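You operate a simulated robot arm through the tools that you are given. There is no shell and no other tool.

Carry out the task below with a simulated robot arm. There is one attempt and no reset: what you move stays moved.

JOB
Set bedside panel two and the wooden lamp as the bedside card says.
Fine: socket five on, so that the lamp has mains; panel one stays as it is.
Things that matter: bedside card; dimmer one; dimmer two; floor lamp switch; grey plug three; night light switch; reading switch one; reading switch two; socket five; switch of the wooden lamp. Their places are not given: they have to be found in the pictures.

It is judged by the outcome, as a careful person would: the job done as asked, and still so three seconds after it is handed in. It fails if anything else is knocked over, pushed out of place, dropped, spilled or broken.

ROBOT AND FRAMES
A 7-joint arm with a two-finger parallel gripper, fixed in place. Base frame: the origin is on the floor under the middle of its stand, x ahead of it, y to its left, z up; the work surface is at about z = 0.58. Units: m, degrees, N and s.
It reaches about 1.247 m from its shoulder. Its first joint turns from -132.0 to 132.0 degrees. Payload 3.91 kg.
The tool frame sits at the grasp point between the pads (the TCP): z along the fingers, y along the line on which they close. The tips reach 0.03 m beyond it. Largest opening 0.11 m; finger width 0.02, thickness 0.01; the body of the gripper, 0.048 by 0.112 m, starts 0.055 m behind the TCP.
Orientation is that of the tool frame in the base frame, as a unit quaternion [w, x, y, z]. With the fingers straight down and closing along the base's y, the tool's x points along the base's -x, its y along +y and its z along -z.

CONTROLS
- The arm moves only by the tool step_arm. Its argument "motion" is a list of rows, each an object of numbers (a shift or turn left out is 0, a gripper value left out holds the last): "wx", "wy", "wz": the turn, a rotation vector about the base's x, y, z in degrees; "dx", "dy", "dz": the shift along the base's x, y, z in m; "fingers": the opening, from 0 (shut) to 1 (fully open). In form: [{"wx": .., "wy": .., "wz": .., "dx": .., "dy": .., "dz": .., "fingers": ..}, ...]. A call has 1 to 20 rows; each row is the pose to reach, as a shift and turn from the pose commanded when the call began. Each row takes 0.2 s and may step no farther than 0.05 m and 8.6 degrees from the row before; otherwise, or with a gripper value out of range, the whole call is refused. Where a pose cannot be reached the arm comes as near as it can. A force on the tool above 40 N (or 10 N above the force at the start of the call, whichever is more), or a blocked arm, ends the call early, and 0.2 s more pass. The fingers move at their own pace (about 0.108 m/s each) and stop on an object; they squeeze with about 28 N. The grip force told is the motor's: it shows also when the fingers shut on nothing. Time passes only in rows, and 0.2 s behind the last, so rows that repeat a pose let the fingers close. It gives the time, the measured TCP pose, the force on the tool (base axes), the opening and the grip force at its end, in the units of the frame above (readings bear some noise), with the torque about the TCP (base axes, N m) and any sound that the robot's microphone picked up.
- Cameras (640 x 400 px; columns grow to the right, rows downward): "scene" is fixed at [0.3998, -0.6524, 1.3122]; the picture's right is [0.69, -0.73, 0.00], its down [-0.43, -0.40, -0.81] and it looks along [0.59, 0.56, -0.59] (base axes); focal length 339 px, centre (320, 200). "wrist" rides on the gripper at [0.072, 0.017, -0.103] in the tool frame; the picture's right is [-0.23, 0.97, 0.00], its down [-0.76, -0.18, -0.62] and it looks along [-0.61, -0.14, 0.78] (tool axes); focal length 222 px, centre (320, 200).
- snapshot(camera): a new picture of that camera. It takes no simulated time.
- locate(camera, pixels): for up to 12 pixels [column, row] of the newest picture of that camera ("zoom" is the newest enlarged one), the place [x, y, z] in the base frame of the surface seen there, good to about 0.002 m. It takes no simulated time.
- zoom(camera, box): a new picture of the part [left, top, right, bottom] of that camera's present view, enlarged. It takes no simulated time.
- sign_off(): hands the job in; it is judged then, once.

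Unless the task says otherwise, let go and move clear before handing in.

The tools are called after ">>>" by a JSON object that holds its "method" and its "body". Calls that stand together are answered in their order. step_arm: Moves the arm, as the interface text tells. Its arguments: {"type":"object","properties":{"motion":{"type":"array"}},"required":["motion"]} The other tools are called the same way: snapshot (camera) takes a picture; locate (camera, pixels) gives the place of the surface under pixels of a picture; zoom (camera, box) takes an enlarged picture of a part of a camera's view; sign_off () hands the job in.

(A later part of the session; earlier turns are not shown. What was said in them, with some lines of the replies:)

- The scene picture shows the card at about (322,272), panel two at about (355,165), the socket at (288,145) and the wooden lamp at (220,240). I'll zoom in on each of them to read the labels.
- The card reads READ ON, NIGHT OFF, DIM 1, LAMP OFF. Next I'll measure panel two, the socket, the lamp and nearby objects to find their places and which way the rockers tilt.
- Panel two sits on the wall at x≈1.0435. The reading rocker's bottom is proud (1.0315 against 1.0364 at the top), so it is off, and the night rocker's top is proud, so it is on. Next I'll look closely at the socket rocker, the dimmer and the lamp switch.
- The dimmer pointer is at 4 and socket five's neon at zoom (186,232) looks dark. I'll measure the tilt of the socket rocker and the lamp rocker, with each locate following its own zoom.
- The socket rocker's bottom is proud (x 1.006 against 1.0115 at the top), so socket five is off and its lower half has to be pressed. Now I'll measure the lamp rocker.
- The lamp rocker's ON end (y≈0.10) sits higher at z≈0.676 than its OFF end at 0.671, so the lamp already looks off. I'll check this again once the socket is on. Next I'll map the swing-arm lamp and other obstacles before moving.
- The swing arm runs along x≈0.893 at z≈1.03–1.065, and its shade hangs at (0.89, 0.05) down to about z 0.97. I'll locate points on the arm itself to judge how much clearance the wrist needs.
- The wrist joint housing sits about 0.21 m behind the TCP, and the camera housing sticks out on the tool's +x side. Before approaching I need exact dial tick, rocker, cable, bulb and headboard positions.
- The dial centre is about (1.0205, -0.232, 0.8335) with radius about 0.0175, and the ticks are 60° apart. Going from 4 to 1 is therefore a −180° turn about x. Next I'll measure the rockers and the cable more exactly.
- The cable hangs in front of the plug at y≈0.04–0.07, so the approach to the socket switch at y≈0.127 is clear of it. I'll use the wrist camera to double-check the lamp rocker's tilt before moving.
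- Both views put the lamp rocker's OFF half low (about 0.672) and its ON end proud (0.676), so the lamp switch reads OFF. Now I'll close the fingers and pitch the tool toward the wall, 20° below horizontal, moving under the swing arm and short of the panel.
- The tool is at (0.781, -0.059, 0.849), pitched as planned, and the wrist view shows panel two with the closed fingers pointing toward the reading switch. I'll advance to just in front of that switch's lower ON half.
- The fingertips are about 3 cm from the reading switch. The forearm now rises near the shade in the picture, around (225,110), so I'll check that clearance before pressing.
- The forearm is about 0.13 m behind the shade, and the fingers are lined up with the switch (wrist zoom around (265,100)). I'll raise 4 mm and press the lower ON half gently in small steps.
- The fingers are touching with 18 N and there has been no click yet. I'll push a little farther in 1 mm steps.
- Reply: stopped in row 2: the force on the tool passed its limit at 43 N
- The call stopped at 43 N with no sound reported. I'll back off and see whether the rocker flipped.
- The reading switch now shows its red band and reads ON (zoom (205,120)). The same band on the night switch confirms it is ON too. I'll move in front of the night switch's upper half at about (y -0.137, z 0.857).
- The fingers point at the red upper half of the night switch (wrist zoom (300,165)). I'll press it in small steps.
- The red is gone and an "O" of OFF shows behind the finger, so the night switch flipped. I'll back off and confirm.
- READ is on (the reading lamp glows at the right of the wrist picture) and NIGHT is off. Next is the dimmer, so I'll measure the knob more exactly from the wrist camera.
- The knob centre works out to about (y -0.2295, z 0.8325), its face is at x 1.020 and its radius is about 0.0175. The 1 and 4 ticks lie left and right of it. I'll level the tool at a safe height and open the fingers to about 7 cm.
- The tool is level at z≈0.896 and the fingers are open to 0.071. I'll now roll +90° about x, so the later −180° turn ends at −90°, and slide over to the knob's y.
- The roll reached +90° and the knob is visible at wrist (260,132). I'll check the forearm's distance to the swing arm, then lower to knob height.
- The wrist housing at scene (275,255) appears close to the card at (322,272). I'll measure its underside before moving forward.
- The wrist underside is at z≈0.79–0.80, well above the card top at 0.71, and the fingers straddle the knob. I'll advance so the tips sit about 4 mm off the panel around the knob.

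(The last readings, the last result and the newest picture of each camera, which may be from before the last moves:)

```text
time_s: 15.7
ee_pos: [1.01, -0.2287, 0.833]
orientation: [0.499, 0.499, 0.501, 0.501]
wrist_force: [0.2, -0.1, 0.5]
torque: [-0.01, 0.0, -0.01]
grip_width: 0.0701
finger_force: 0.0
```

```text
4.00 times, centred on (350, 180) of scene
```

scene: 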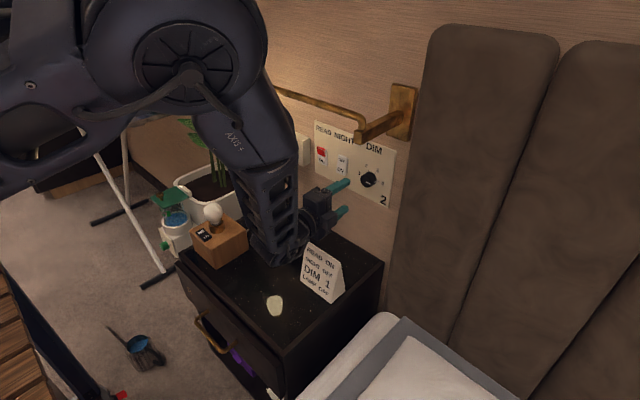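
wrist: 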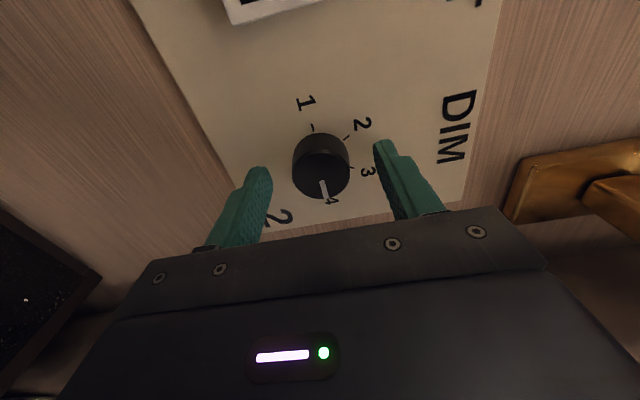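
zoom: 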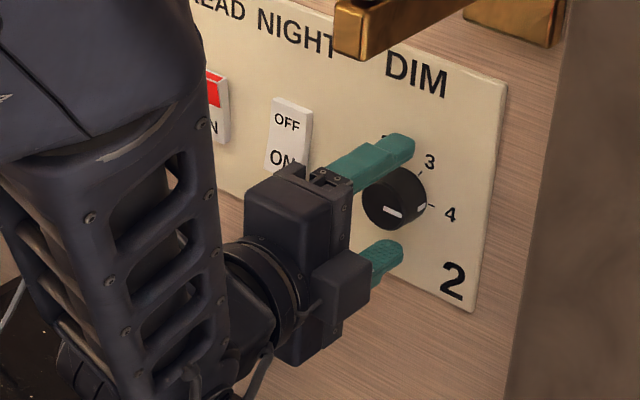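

The fingers straddle the knob evenly (wrist tips at (258,172) and (385,147), knob at (321,165)). I'll close on it and check the forces.

>>> {"method": "step_arm", "body": {"motion": [{"fingers": 0.3}, {"fingers": 0}, {"fingers": 0}]}}

>>> {"method": "zoom", "body": {"camera": "wrist", "box": [230, 100, 410, 230]}}

```text
time_s: 16.5
ee_pos: [1.0088, -0.2275, 0.8341]
orientation: [0.499, 0.5, 0.5, 0.501]
wrist_force: [0.2, 0.9, 4.3]
torque: [0.01, -0.1, -0.03]
grip_width: 0.0365
finger_force: 44.4
```

```text
3.08 times, centred on (320, 165) of wrist
```

zoom: 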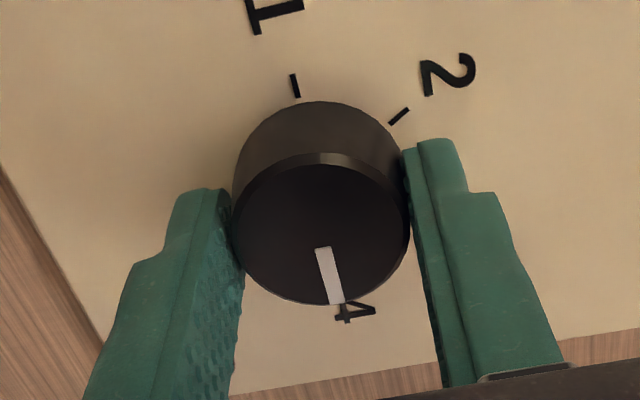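

The knob is gripped (width 0.0365) with small side forces. I'll turn it −60° about x, toward 3, and check that it follows.

>>> {"method": "step_arm", "body": {"motion": [{"wx": -7.5}, {"wx": -15}, {"wx": -22.5}, {"wx": -30}, {"wx": -37.5}, {"wx": -45}, {"wx": -52.5}, {"wx": -60}]}}

>>> {"method": "zoom", "body": {"camera": "wrist", "box": [230, 100, 410, 230]}}

```text
time_s: 18.3
ee_pos: [1.0107, -0.228, 0.8354]
orientation: [0.683, 0.182, 0.683, 0.182]
wrist_force: [-5.6, -4.9, 25.0]
torque: [-0.01, -0.65, -0.21]
grip_width: 0.0362
finger_force: 45.3
```

```text
3.08 times, centred on (320, 165) of wrist
```

zoom: 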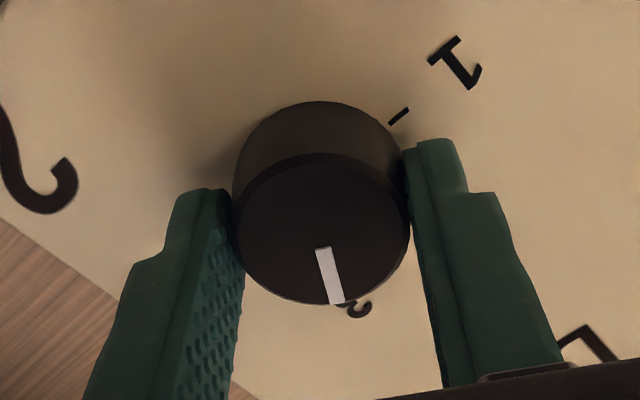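

The knob followed and now points at 3. A 25 N upward force shows the grip is a few millimetres off-centre, so I'll open and measure the knob centre again before regripping.

>>> {"method": "step_arm", "body": {"motion": [{"dz": 0.002, "fingers": 0}, {"dz": 0.002, "fingers": 0.6}, {"dz": 0.002, "fingers": 0.6}]}}

>>> {"method": "zoom", "body": {"camera": "wrist", "box": [250, 110, 390, 220]}}

>>> {"method": "locate", "body": {"camera": "zoom", "pixels": [[215, 230], [425, 230], [320, 325], [320, 165], [240, 180], [400, 180], [240, 290], [400, 290], [320, 240]]}}

```text
time_s: 19.1
ee_pos: [1.0088, -0.2275, 0.8337]
orientation: [0.682, 0.183, 0.684, 0.183]
wrist_force: [0.4, 0.0, -1.2]
torque: [0.03, -0.03, 0.03]
grip_width: 0.0661
finger_force: 0.1
```

```text
3.64 times, centred on (320, 165) of wrist
```

zoom: 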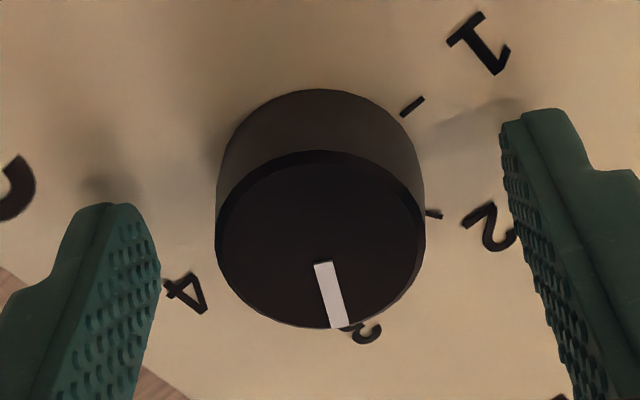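

```text
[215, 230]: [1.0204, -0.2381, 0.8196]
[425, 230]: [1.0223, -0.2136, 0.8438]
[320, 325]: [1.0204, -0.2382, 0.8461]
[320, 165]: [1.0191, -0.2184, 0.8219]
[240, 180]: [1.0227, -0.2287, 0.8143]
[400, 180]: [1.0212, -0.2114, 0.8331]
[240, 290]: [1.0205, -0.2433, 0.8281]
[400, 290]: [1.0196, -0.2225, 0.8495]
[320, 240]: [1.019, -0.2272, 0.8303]
```

The circle fit puts the knob centre at about (y -0.2265, z 0.833), around 3 mm from where I was. I'll shift there, regrip and check the force.

>>> {"method": "step_arm", "body": {"motion": [{"dy": 0.003, "dz": -0.0015, "fingers": 0.6}, {"dy": 0.003, "dz": -0.0015, "fingers": 0.3}, {"dy": 0.003, "dz": -0.0015, "fingers": 0}, {"dy": 0.003, "dz": -0.0015, "fingers": 0}]}}

>>> {"method": "zoom", "body": {"camera": "wrist", "box": [250, 110, 390, 220]}}

```text
time_s: 20.1
ee_pos: [1.011, -0.2284, 0.8324]
orientation: [0.682, 0.183, 0.684, 0.182]
wrist_force: [2.8, -17.2, -10.5]
torque: [0.05, 0.44, -0.63]
grip_width: 0.0365
finger_force: 44.6
```

```text
3.64 times, centred on (320, 165) of wrist
```

zoom: 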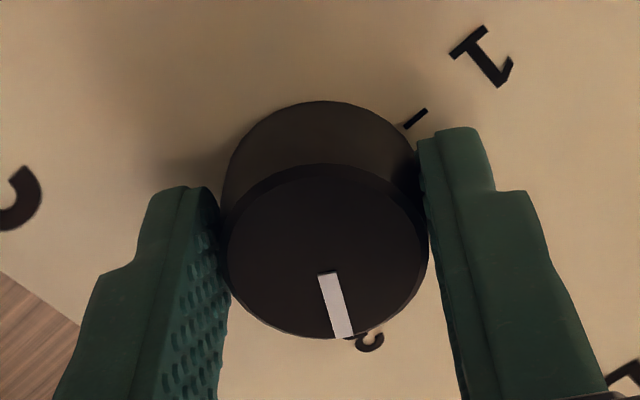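

The regrip pulls the tool about 20 N along −y and −z, so I'll shift the command by 2 mm that way to relax it and turn another −30°.

>>> {"method": "step_arm", "body": {"motion": [{"dy": -0.002, "dz": -0.0012}, {"dy": -0.002, "dz": -0.0012}, {"wx": -7.5, "dy": -0.002, "dz": -0.0012}, {"wx": -15, "dy": -0.002, "dz": -0.0012}, {"wx": -22.5, "dy": -0.002, "dz": -0.0012}, {"wx": -30, "dy": -0.002, "dz": -0.0012}]}}

```text
time_s: 21.5
ee_pos: [1.0103, -0.2284, 0.8316]
orientation: [0.706, 0.0, 0.709, -0.002]
wrist_force: [1.2, -12.0, -8.1]
torque: [0.03, 1.06, -0.25]
grip_width: 0.0365
finger_force: 44.6
```

The orientation shows roll 0, with moderate forces of (−12, −8) N. I'll relax the position a little more and turn another −30°.

>>> {"method": "step_arm", "body": {"motion": [{"dy": -0.0012, "dz": -0.001}, {"wx": -7.5, "dy": -0.0012, "dz": -0.001}, {"wx": -15, "dy": -0.0012, "dz": -0.001}, {"wx": -22.5, "dy": -0.0012, "dz": -0.001}, {"wx": -30, "dy": -0.0012, "dz": -0.001}]}}

>>> {"method": "zoom", "body": {"camera": "wrist", "box": [250, 110, 390, 220]}}

>>> {"method": "snapshot", "body": {"camera": "scene"}}

```text
time_s: 22.7
ee_pos: [1.0105, -0.2307, 0.832]
orientation: [0.683, -0.184, 0.683, -0.184]
wrist_force: [0.8, -3.8, 11.4]
torque: [0.03, 0.07, -0.39]
grip_width: 0.0366
finger_force: 45.0
```

```text
3.64 times, centred on (320, 165) of wrist
```

zoom: 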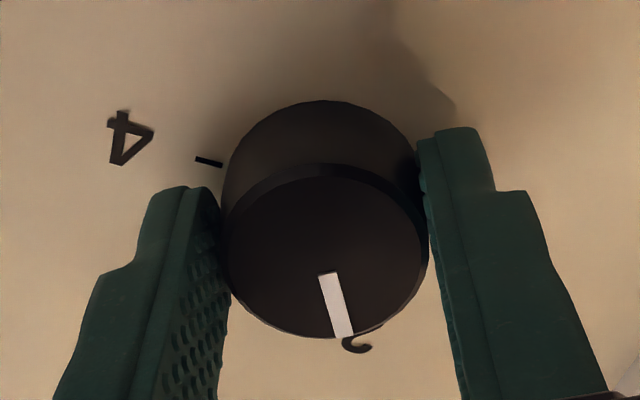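

```text
taken
```

scene: 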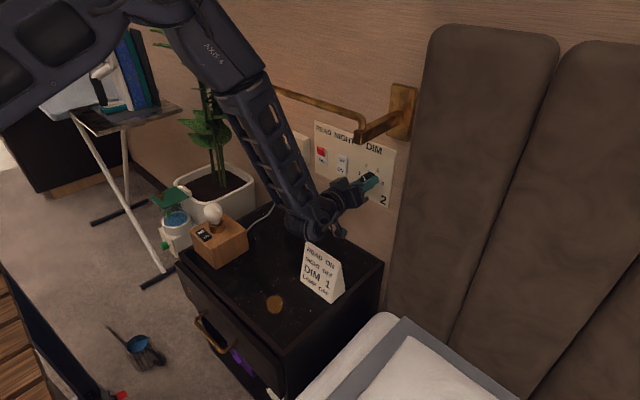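

The knob follows with the pointer now at 2, the lamp spot is dimmer and the forces are small. I'll turn the last −60° in two parts with small corrections.

>>> {"method": "step_arm", "body": {"motion": [{"dz": 0.0011, "dy": -0.0003}, {"wx": -7.5, "dz": 0.0011, "dy": -0.0003}, {"wx": -15, "dz": 0.0011, "dy": -0.0003}, {"wx": -22.5, "dz": 0.0011, "dy": -0.0003}, {"wx": -30, "dz": 0.0011, "dy": -0.0003}]}}

```text
time_s: 23.9
ee_pos: [1.0106, -0.2295, 0.8338]
orientation: [0.612, -0.353, 0.613, -0.355]
wrist_force: [16.7, -4.5, 12.2]
torque: [0.05, -0.17, -0.27]
grip_width: 0.0366
finger_force: 45.3
```

The forces are still moderate (17 N along +x), so I'll ease x forward by 1.5 mm and finish the last −30°.

>>> {"method": "step_arm", "body": {"motion": [{"dx": 0.0015, "dz": 0.001, "dy": -0.0003}, {"wx": -7.5, "dx": 0.0015, "dz": 0.001, "dy": -0.0003}, {"wx": -15, "dx": 0.0015, "dz": 0.001, "dy": -0.0003}, {"wx": -22.5, "dx": 0.0015, "dz": 0.001, "dy": -0.0003}, {"wx": -30, "dx": 0.0015, "dz": 0.001, "dy": -0.0003}, {"wx": -30, "dx": 0.0015, "dz": 0.001, "dy": -0.0003}]}}

>>> {"method": "zoom", "body": {"camera": "wrist", "box": [250, 110, 390, 220]}}

>>> {"method": "snapshot", "body": {"camera": "scene"}}

```text
time_s: 25.3
ee_pos: [1.0101, -0.2293, 0.8344]
orientation: [-0.5, 0.5, -0.499, 0.501]
wrist_force: [-31.4, 4.8, 13.5]
torque: [0.42, -0.57, 0.01]
grip_width: 0.0365
finger_force: 45.2
```

```text
3.64 times, centred on (320, 165) of wrist
```

zoom: 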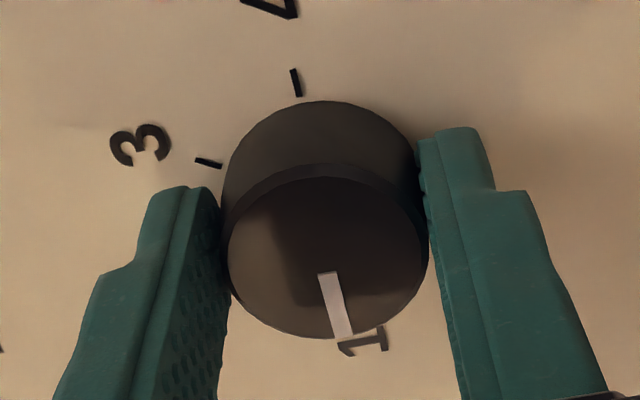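

```text
taken
```

scene: 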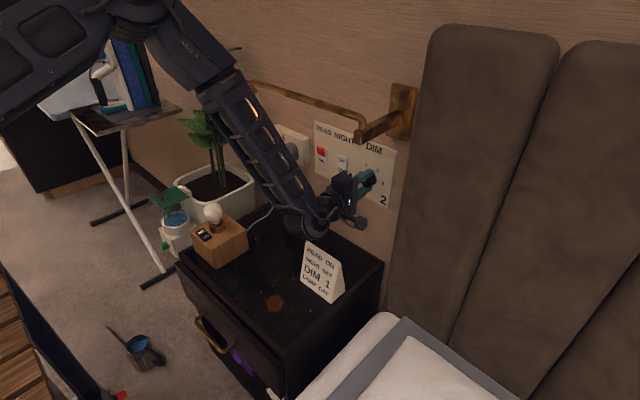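

The pointer is now at 1 (wrist zoom (335,305)), and the rising 0.42 N m torque suggests it has reached its end stop. I'll ease off, open and back straight out.

>>> {"method": "step_arm", "body": {"motion": [{"dx": -0.002, "dz": 0.001}, {"dx": -0.002, "dz": 0.001, "fingers": 0.6}, {"dx": -0.002, "dz": 0.001, "fingers": 0.6}, {"dx": -0.03, "fingers": 0.6}, {"dx": -0.07, "fingers": 0.6}, {"dx": -0.1, "fingers": 0.6}]}}

>>> {"method": "snapshot", "body": {"camera": "scene"}}

>>> {"method": "zoom", "body": {"camera": "scene", "box": [305, 115, 405, 215]}}

>>> {"method": "snapshot", "body": {"camera": "wrist"}}

```text
time_s: 26.7
ee_pos: [0.9112, -0.2295, 0.8336]
orientation: [0.499, -0.499, 0.501, -0.5]
wrist_force: [0.1, -0.2, 0.3]
torque: [0.01, -0.01, -0.01]
grip_width: 0.0658
finger_force: 0.1
```

```text
taken
```

scene: 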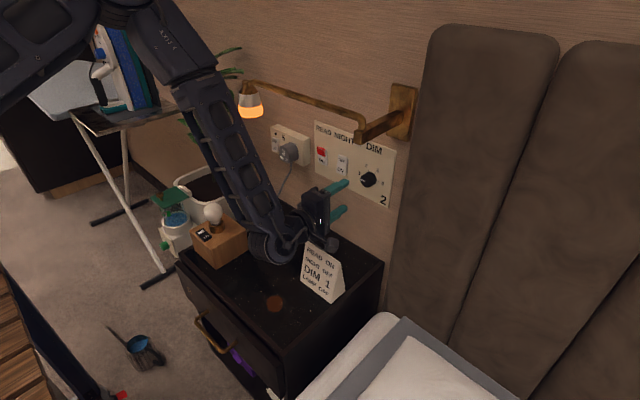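

```text
4.00 times, centred on (355, 165) of scene
```

zoom: 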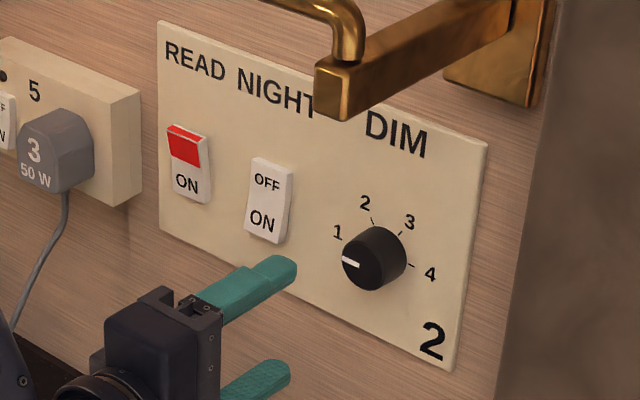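

```text
taken
```

wrist: 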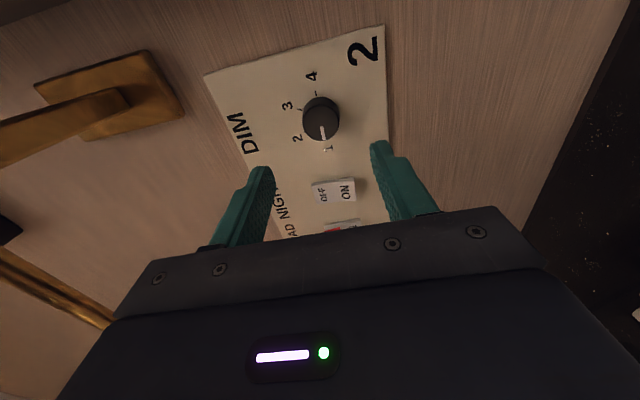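

Panel two now shows READ ON, NIGHT OFF and the dimmer at 1, and the lamp glows dim amber. I'll check the pointer angle closely.

>>> {"method": "zoom", "body": {"camera": "wrist", "box": [280, 80, 370, 160]}}

>>> {"method": "zoom", "body": {"camera": "scene", "box": [352, 160, 392, 195]}}

>>> {"method": "locate", "body": {"camera": "zoom", "pixels": [[190, 215], [235, 233], [215, 225], [250, 243]]}}

```text
5.00 times, centred on (325, 120) of wrist
```

zoom: 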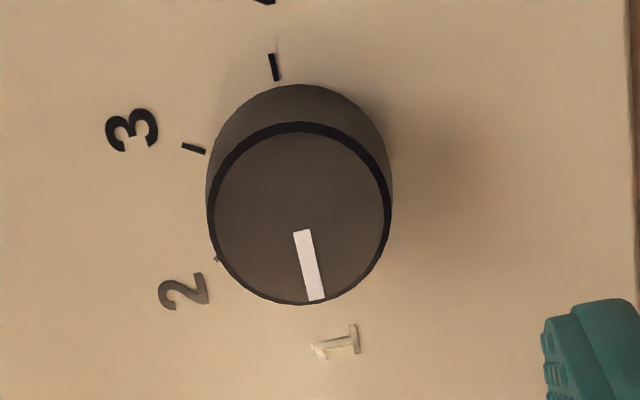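

```text
11.43 times, centred on (372, 178) of scene
```

zoom: 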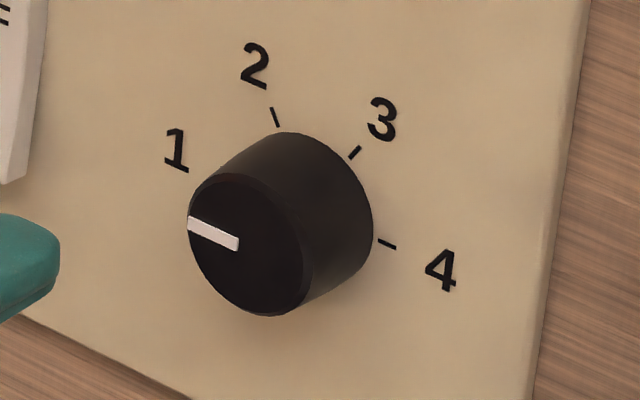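

```text
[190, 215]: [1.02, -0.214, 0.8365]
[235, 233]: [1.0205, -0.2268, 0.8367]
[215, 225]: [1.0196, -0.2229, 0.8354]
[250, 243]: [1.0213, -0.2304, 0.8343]
```

The pointer lies exactly opposite its starting direction, so it points at tick 1. Next is socket five: I'll lift and move toward the middle, clear of the card, before rolling the gripper back.

>>> {"method": "locate", "body": {"camera": "scene", "pixels": [[251, 116], [243, 114], [260, 112], [250, 105]]}}

>>> {"method": "step_arm", "body": {"motion": [{"dx": -0.01, "dy": 0.02, "dz": 0.03}, {"dx": -0.02, "dy": 0.06, "dz": 0.045}, {"dx": -0.03, "dy": 0.1, "dz": 0.045}, {"dx": -0.04, "dy": 0.13, "dz": 0.045, "fingers": 0}, {"dx": -0.04, "dy": 0.13, "dz": 0.045, "fingers": 0}]}}

>>> {"method": "snapshot", "body": {"camera": "scene"}}

```text
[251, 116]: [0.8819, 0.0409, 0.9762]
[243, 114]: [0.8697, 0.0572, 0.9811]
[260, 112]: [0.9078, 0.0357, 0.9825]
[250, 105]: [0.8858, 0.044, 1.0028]
```

```text
time_s: 27.9
ee_pos: [0.8719, -0.0986, 0.8781]
orientation: [-0.499, 0.5, -0.5, 0.501]
wrist_force: [-0.6, -0.6, 0.4]
torque: [-0.01, 0.03, 0.01]
grip_width: 0.0001
finger_force: 28.0
```

```text
taken
```

scene: 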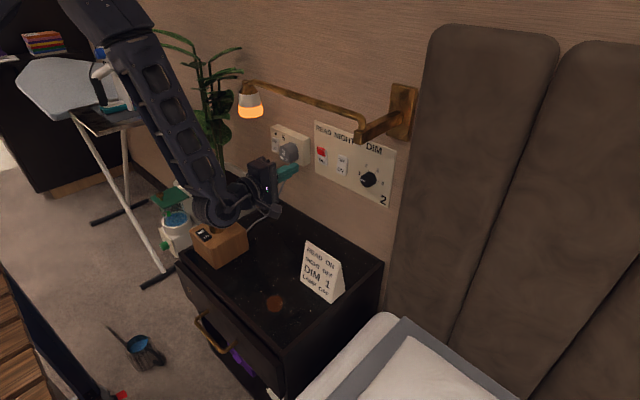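

The tool is clear of the card at (0.872, -0.099, 0.878). I'll roll back +90° in place.

>>> {"method": "step_arm", "body": {"motion": [{"wx": 8.2}, {"wx": 16.4}, {"wx": 24.6}, {"wx": 32.8}, {"wx": 41}, {"wx": 49.2}, {"wx": 57.4}, {"wx": 65.6}, {"wx": 73.8}, {"wx": 82}, {"wx": 90}, {"wx": 90}]}}

```text
time_s: 30.5
ee_pos: [0.8715, -0.101, 0.8775]
orientation: [0.706, 0.001, 0.708, 0.0]
wrist_force: [0.8, 0.4, -0.9]
torque: [0.02, 0.0, -0.01]
grip_width: 0.0002
finger_force: 28.4
```

The roll is back to level. Now I'll pitch 20° down again and slide over to y≈0.12, in front of socket five, keeping under the shade (bottom z≈0.976).

>>> {"method": "step_arm", "body": {"motion": [{"wy": 4, "dy": 0.044}, {"wy": 8, "dy": 0.088}, {"wy": 12, "dy": 0.132}, {"wy": 16, "dy": 0.176}, {"wy": 20, "dy": 0.22}, {"wy": 20, "dx": 0.03, "dy": 0.22, "dz": -0.01}, {"wy": 20, "dx": 0.03, "dy": 0.22, "dz": -0.01}]}}

>>> {"method": "snapshot", "body": {"camera": "scene"}}

>>> {"method": "snapshot", "body": {"camera": "wrist"}}

```text
time_s: 32.1
ee_pos: [0.9034, 0.1214, 0.868]
orientation: [0.573, -0.001, 0.82, 0.001]
wrist_force: [0.2, 0.3, 0.2]
torque: [0.03, -0.01, 0.03]
grip_width: 0.0
finger_force: 27.7
```

```text
taken
```

scene: 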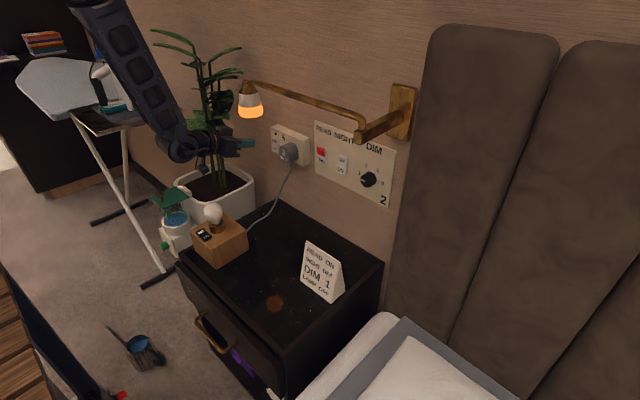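

```text
taken
```

wrist: 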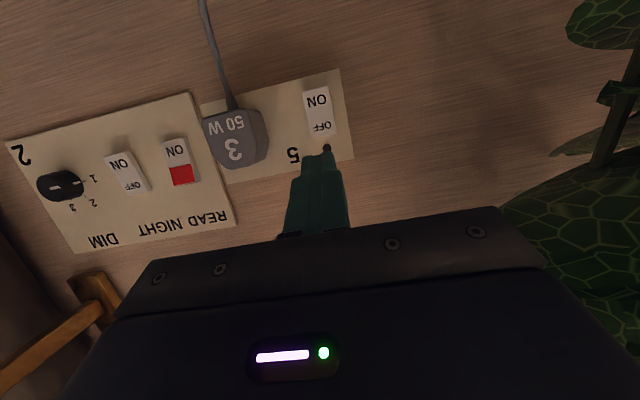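

The socket switch is visible at wrist (318,110) and there are plant leaves on the right. I'll measure the switch and how near the leaves are.

>>> {"method": "locate", "body": {"camera": "scene", "pixels": [[225, 105], [215, 130], [205, 65], [230, 50], [205, 95], [195, 100], [218, 165], [190, 45]]}}

>>> {"method": "locate", "body": {"camera": "wrist", "pixels": [[600, 200], [560, 260], [600, 50], [600, 110], [540, 235]]}}

>>> {"method": "zoom", "body": {"camera": "wrist", "box": [270, 70, 370, 160]}}

>>> {"method": "locate", "body": {"camera": "zoom", "pixels": [[225, 105], [330, 80], [270, 270], [375, 230], [290, 130], [310, 200], [325, 250], [280, 95], [300, 165]]}}

```text
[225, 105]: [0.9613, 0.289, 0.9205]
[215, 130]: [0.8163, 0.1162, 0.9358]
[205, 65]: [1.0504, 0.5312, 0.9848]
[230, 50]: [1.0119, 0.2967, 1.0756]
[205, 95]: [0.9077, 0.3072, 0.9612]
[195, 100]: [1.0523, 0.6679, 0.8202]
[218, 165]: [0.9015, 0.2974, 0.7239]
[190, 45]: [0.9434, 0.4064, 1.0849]
```

```text
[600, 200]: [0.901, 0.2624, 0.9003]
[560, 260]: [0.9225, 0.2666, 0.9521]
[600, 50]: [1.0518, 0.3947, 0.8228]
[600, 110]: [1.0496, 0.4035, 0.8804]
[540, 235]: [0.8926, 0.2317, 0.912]
```

```text
4.44 times, centred on (320, 115) of wrist
```

zoom: 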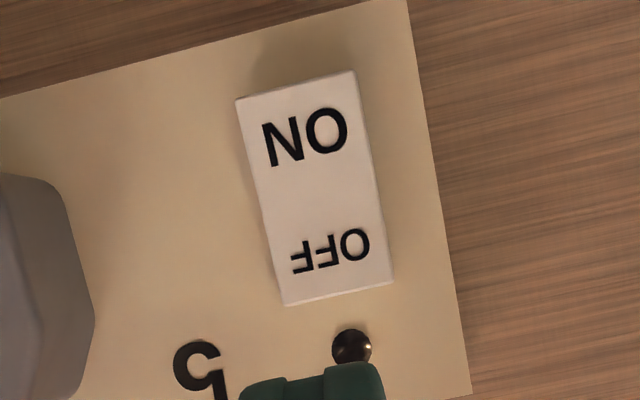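

```text
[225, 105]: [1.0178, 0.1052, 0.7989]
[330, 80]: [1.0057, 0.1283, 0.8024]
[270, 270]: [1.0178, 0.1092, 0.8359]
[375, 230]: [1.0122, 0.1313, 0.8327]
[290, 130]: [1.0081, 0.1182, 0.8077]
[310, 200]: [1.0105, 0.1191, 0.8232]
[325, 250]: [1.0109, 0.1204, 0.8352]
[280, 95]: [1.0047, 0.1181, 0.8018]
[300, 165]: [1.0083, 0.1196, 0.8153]
```

The socket switch is centred at y≈0.1195, with its ON half around z 0.807, and the nearest leaf is about 5 cm from the gripper. I'll move to just in front of the ON half.

>>> {"method": "step_arm", "body": {"motion": [{"dx": 0.03, "dz": -0.02}, {"dx": 0.044, "dz": -0.04}, {"dx": 0.05, "dz": -0.06}, {"dx": 0.05, "dz": -0.06}]}}

>>> {"method": "zoom", "body": {"camera": "scene", "box": [180, 100, 330, 250]}}

>>> {"method": "zoom", "body": {"camera": "wrist", "box": [250, 90, 400, 220]}}

```text
time_s: 33.1
ee_pos: [0.9512, 0.1212, 0.8088]
orientation: [0.573, 0.001, 0.82, 0.0]
wrist_force: [-0.4, -0.3, -0.8]
torque: [0.0, -0.03, 0.0]
grip_width: 0.0
finger_force: 28.0
```

```text
2.67 times, centred on (255, 175) of scene
```

zoom: 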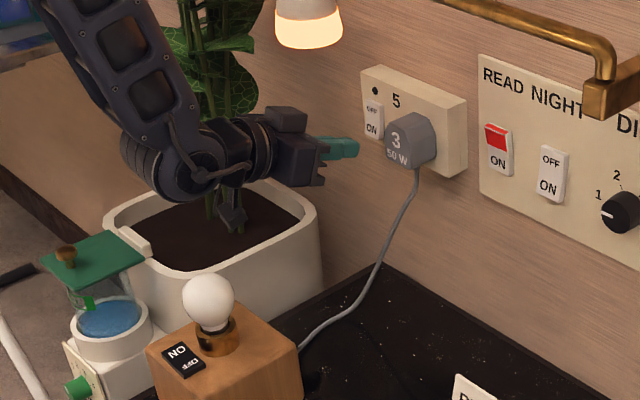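

```text
3.08 times, centred on (325, 155) of wrist
```

zoom: 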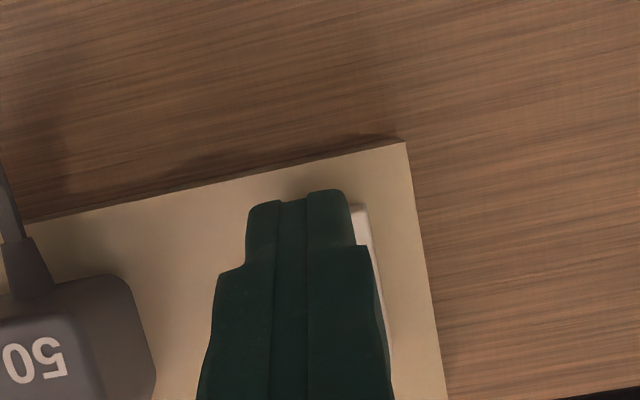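

The fingers line up with the switch and are clear of the plug, shade and bulb. I'll press the ON half in small steps.

>>> {"method": "step_arm", "body": {"motion": [{"dx": 0.014}, {"dx": 0.022}, {"dx": 0.025}, {"dx": 0.027}, {"dx": 0.028}, {"dx": 0.029}, {"dx": 0.03}, {"dx": 0.031}]}}

>>> {"method": "zoom", "body": {"camera": "scene", "box": [250, 115, 320, 175]}}

```text
time_s: 34.6
ee_pos: [0.9782, 0.1209, 0.807]
orientation: [0.571, -0.001, 0.821, 0.0]
wrist_force: [-9.9, -0.6, 4.2]
torque: [0.06, -0.11, 0.01]
grip_width: 0.0
finger_force: 27.7
stopped in row 7: the force on the tool passed its limit at 44 N (the readings are from after the stop); the commanded pose is now the measured one
```

```text
6.67 times, centred on (285, 145) of scene
```

zoom: 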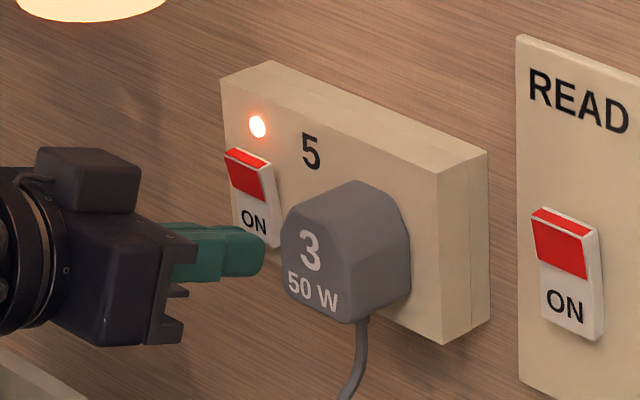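

Socket five is on, with its neon lit at zoom (258,126) and red showing on the rocker. I'll back straight out and check whether the wooden lamp's bulb is dark.

>>> {"method": "step_arm", "body": {"motion": [{"dx": -0.02}, {"dx": -0.045, "dz": 0.01}, {"dx": -0.07, "dz": 0.04}, {"dx": -0.1, "dz": 0.07}, {"dx": -0.12, "dz": 0.09}]}}

>>> {"method": "snapshot", "body": {"camera": "scene"}}

>>> {"method": "zoom", "body": {"camera": "scene", "box": [180, 195, 260, 275]}}

>>> {"method": "zoom", "body": {"camera": "scene", "box": [260, 110, 400, 215]}}

```text
time_s: 35.8
ee_pos: [0.8584, 0.1218, 0.8975]
orientation: [0.57, 0.0, 0.822, 0.0]
wrist_force: [0.5, -0.2, -0.3]
torque: [-0.02, 0.02, 0.0]
grip_width: 0.0
finger_force: 28.3
```

```text
taken
```

scene: 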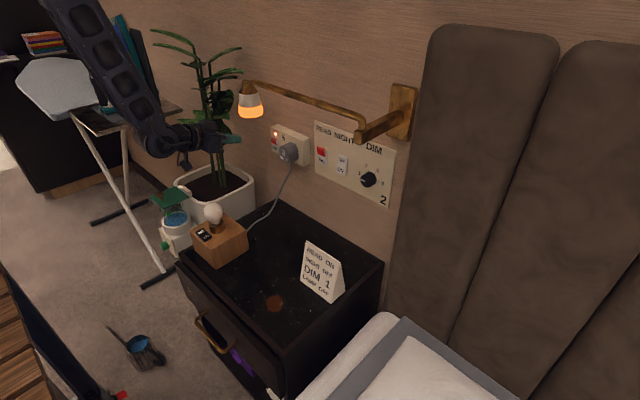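

```text
5.00 times, centred on (220, 235) of scene
```

zoom: 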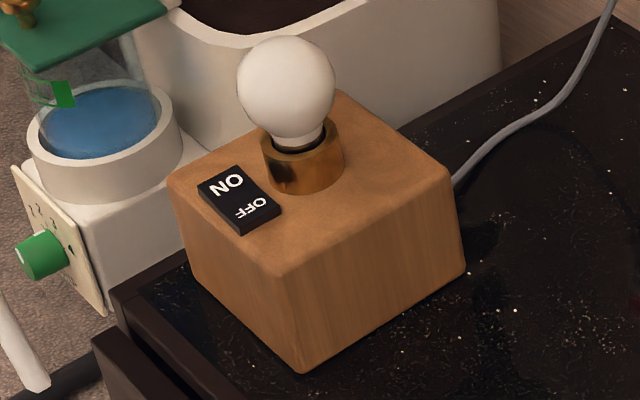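

```text
3.81 times, centred on (330, 162) of scene
```

zoom: 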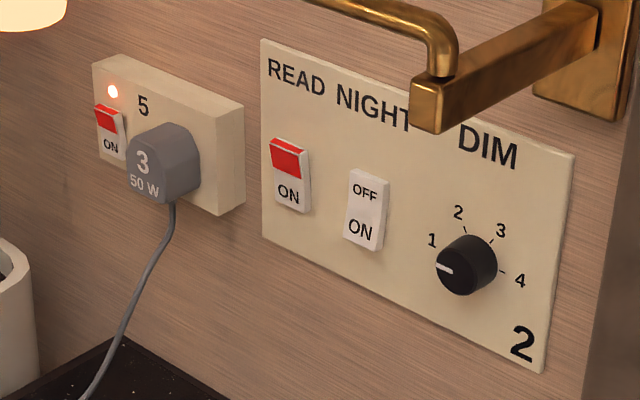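

With mains on at the socket the bulb at (213,215) is still unlit. I'll average more points on the lamp rocker to be sure it reads OFF.

>>> {"method": "zoom", "body": {"camera": "scene", "box": [196, 224, 216, 244]}}

>>> {"method": "locate", "body": {"camera": "zoom", "pixels": [[190, 150], [215, 135], [240, 120], [200, 175], [230, 160], [260, 140], [320, 320], [350, 300], [380, 285], [310, 290], [340, 275], [365, 255]]}}

```text
16.00 times, centred on (206, 234) of scene
```

zoom: 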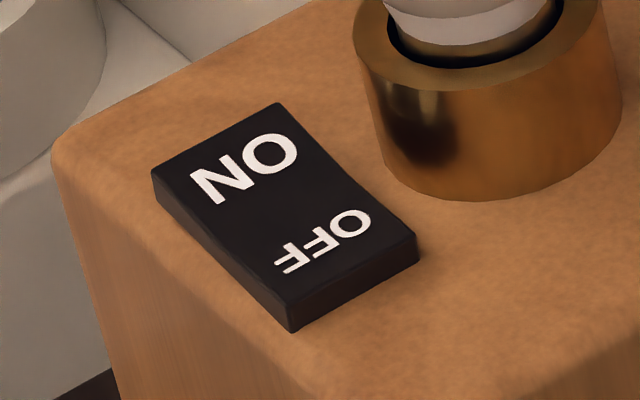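

```text
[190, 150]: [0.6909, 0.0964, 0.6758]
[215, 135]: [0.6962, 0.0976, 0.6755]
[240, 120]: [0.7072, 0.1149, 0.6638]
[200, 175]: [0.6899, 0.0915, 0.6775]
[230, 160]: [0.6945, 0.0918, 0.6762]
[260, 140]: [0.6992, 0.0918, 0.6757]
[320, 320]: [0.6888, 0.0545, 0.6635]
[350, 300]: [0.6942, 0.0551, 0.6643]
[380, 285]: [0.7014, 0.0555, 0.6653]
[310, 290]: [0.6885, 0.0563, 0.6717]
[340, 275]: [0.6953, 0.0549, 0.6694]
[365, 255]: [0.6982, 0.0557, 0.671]
```

The lamp rocker's ON end is at 0.676 and its OFF end at 0.671, so it is pressed to OFF, and the bulb stays dark with mains on. I'll retreat well clear and take a last look at everything.

>>> {"method": "step_arm", "body": {"motion": [{"dx": -0.04, "dz": 0.02}, {"dx": -0.08, "dy": -0.02, "dz": 0.04}, {"dx": -0.12, "dy": -0.05, "dz": 0.06}, {"dx": -0.15, "dy": -0.08, "dz": 0.08}, {"dx": -0.15, "dy": -0.08, "dz": 0.08}]}}

>>> {"method": "snapshot", "body": {"camera": "scene"}}

>>> {"method": "zoom", "body": {"camera": "scene", "box": [180, 70, 410, 310]}}

```text
refused: row 3 steps farther than a row can; nothing moved
```

```text
taken
```

scene: 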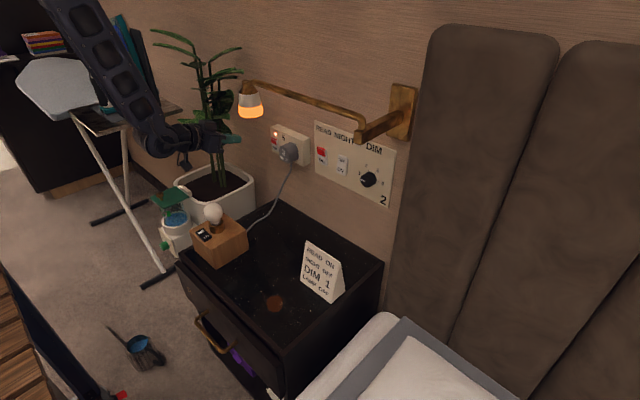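

```text
1.67 times, centred on (295, 190) of scene
```

zoom: 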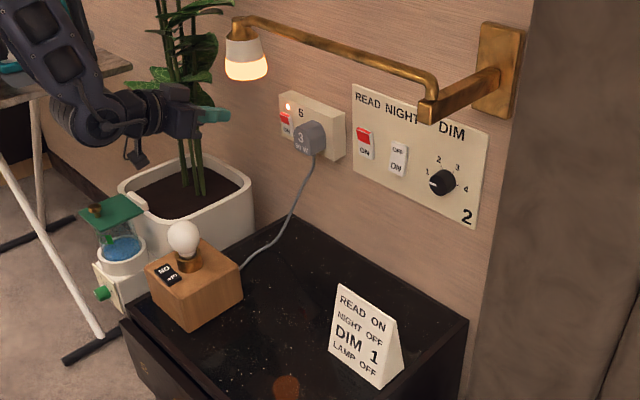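

The call was refused because one step was too long, and nothing moved. Everything still looks right, so I'll retreat with shorter steps.

>>> {"method": "step_arm", "body": {"motion": [{"dx": -0.035, "dz": 0.015}, {"dx": -0.07, "dy": -0.015, "dz": 0.03}, {"dx": -0.1, "dy": -0.03, "dz": 0.045}, {"dx": -0.13, "dy": -0.045, "dz": 0.06}, {"dx": -0.15, "dy": -0.06, "dz": 0.07}, {"dx": -0.15, "dy": -0.06, "dz": 0.07}]}}

>>> {"method": "snapshot", "body": {"camera": "scene"}}

>>> {"method": "zoom", "body": {"camera": "scene", "box": [260, 110, 400, 215]}}

```text
time_s: 37.2
ee_pos: [0.7082, 0.059, 0.9669]
orientation: [0.571, 0.0, 0.821, 0.0]
wrist_force: [-0.7, 0.1, 0.7]
torque: [0.02, -0.02, 0.0]
grip_width: 0.0001
finger_force: 28.0
```

```text
taken
```

scene: 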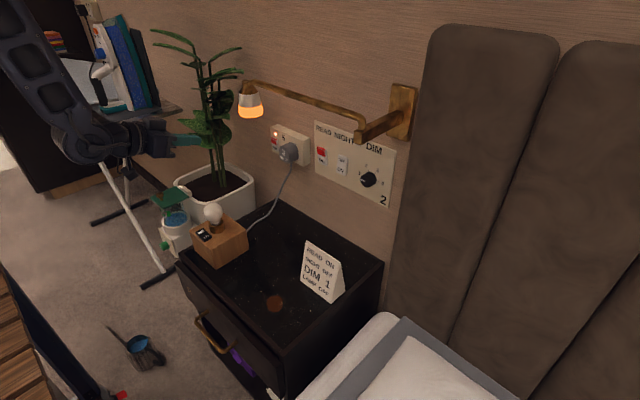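

```text
3.81 times, centred on (330, 162) of scene
```

zoom: 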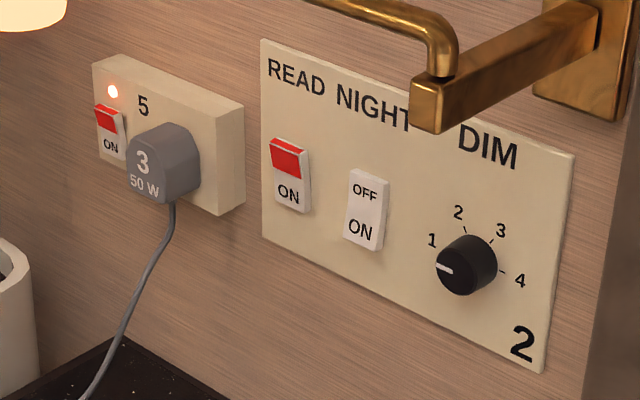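

The final pictures show READ on (red band), NIGHT off, the dimmer at 1, socket five on with its neon lit, and the wooden lamp off and unlit. The card, plug and lamp are where they were and the arm is clear, so I'm handing the job in.

>>> {"method": "sign_off", "body": {}}

```text
The job is handed in.
```

Bedside panel two and the wooden lamp are set as the card says, and I've handed the job in. The card reads READ ON, NIGHT OFF, DIM 1, LAMP OFF.

- **Reading switch two:** switched from off to on; the reading lamp is lit.
- **Night light switch:** switched from on to off.
- **Dimmer two:** turned from 4 to 1; the reading lamp now glows dimly.
- **Wooden lamp:** its switch was already at OFF, so I didn't touch it. The bulb stayed dark once socket five was on.
- **Socket five:** switched on so the lamp has mains; its indicator light is lit.

I didn't go near panel one. In the last picture the card, grey plug three and the lamp were where they started, and the arm was clear of everything.
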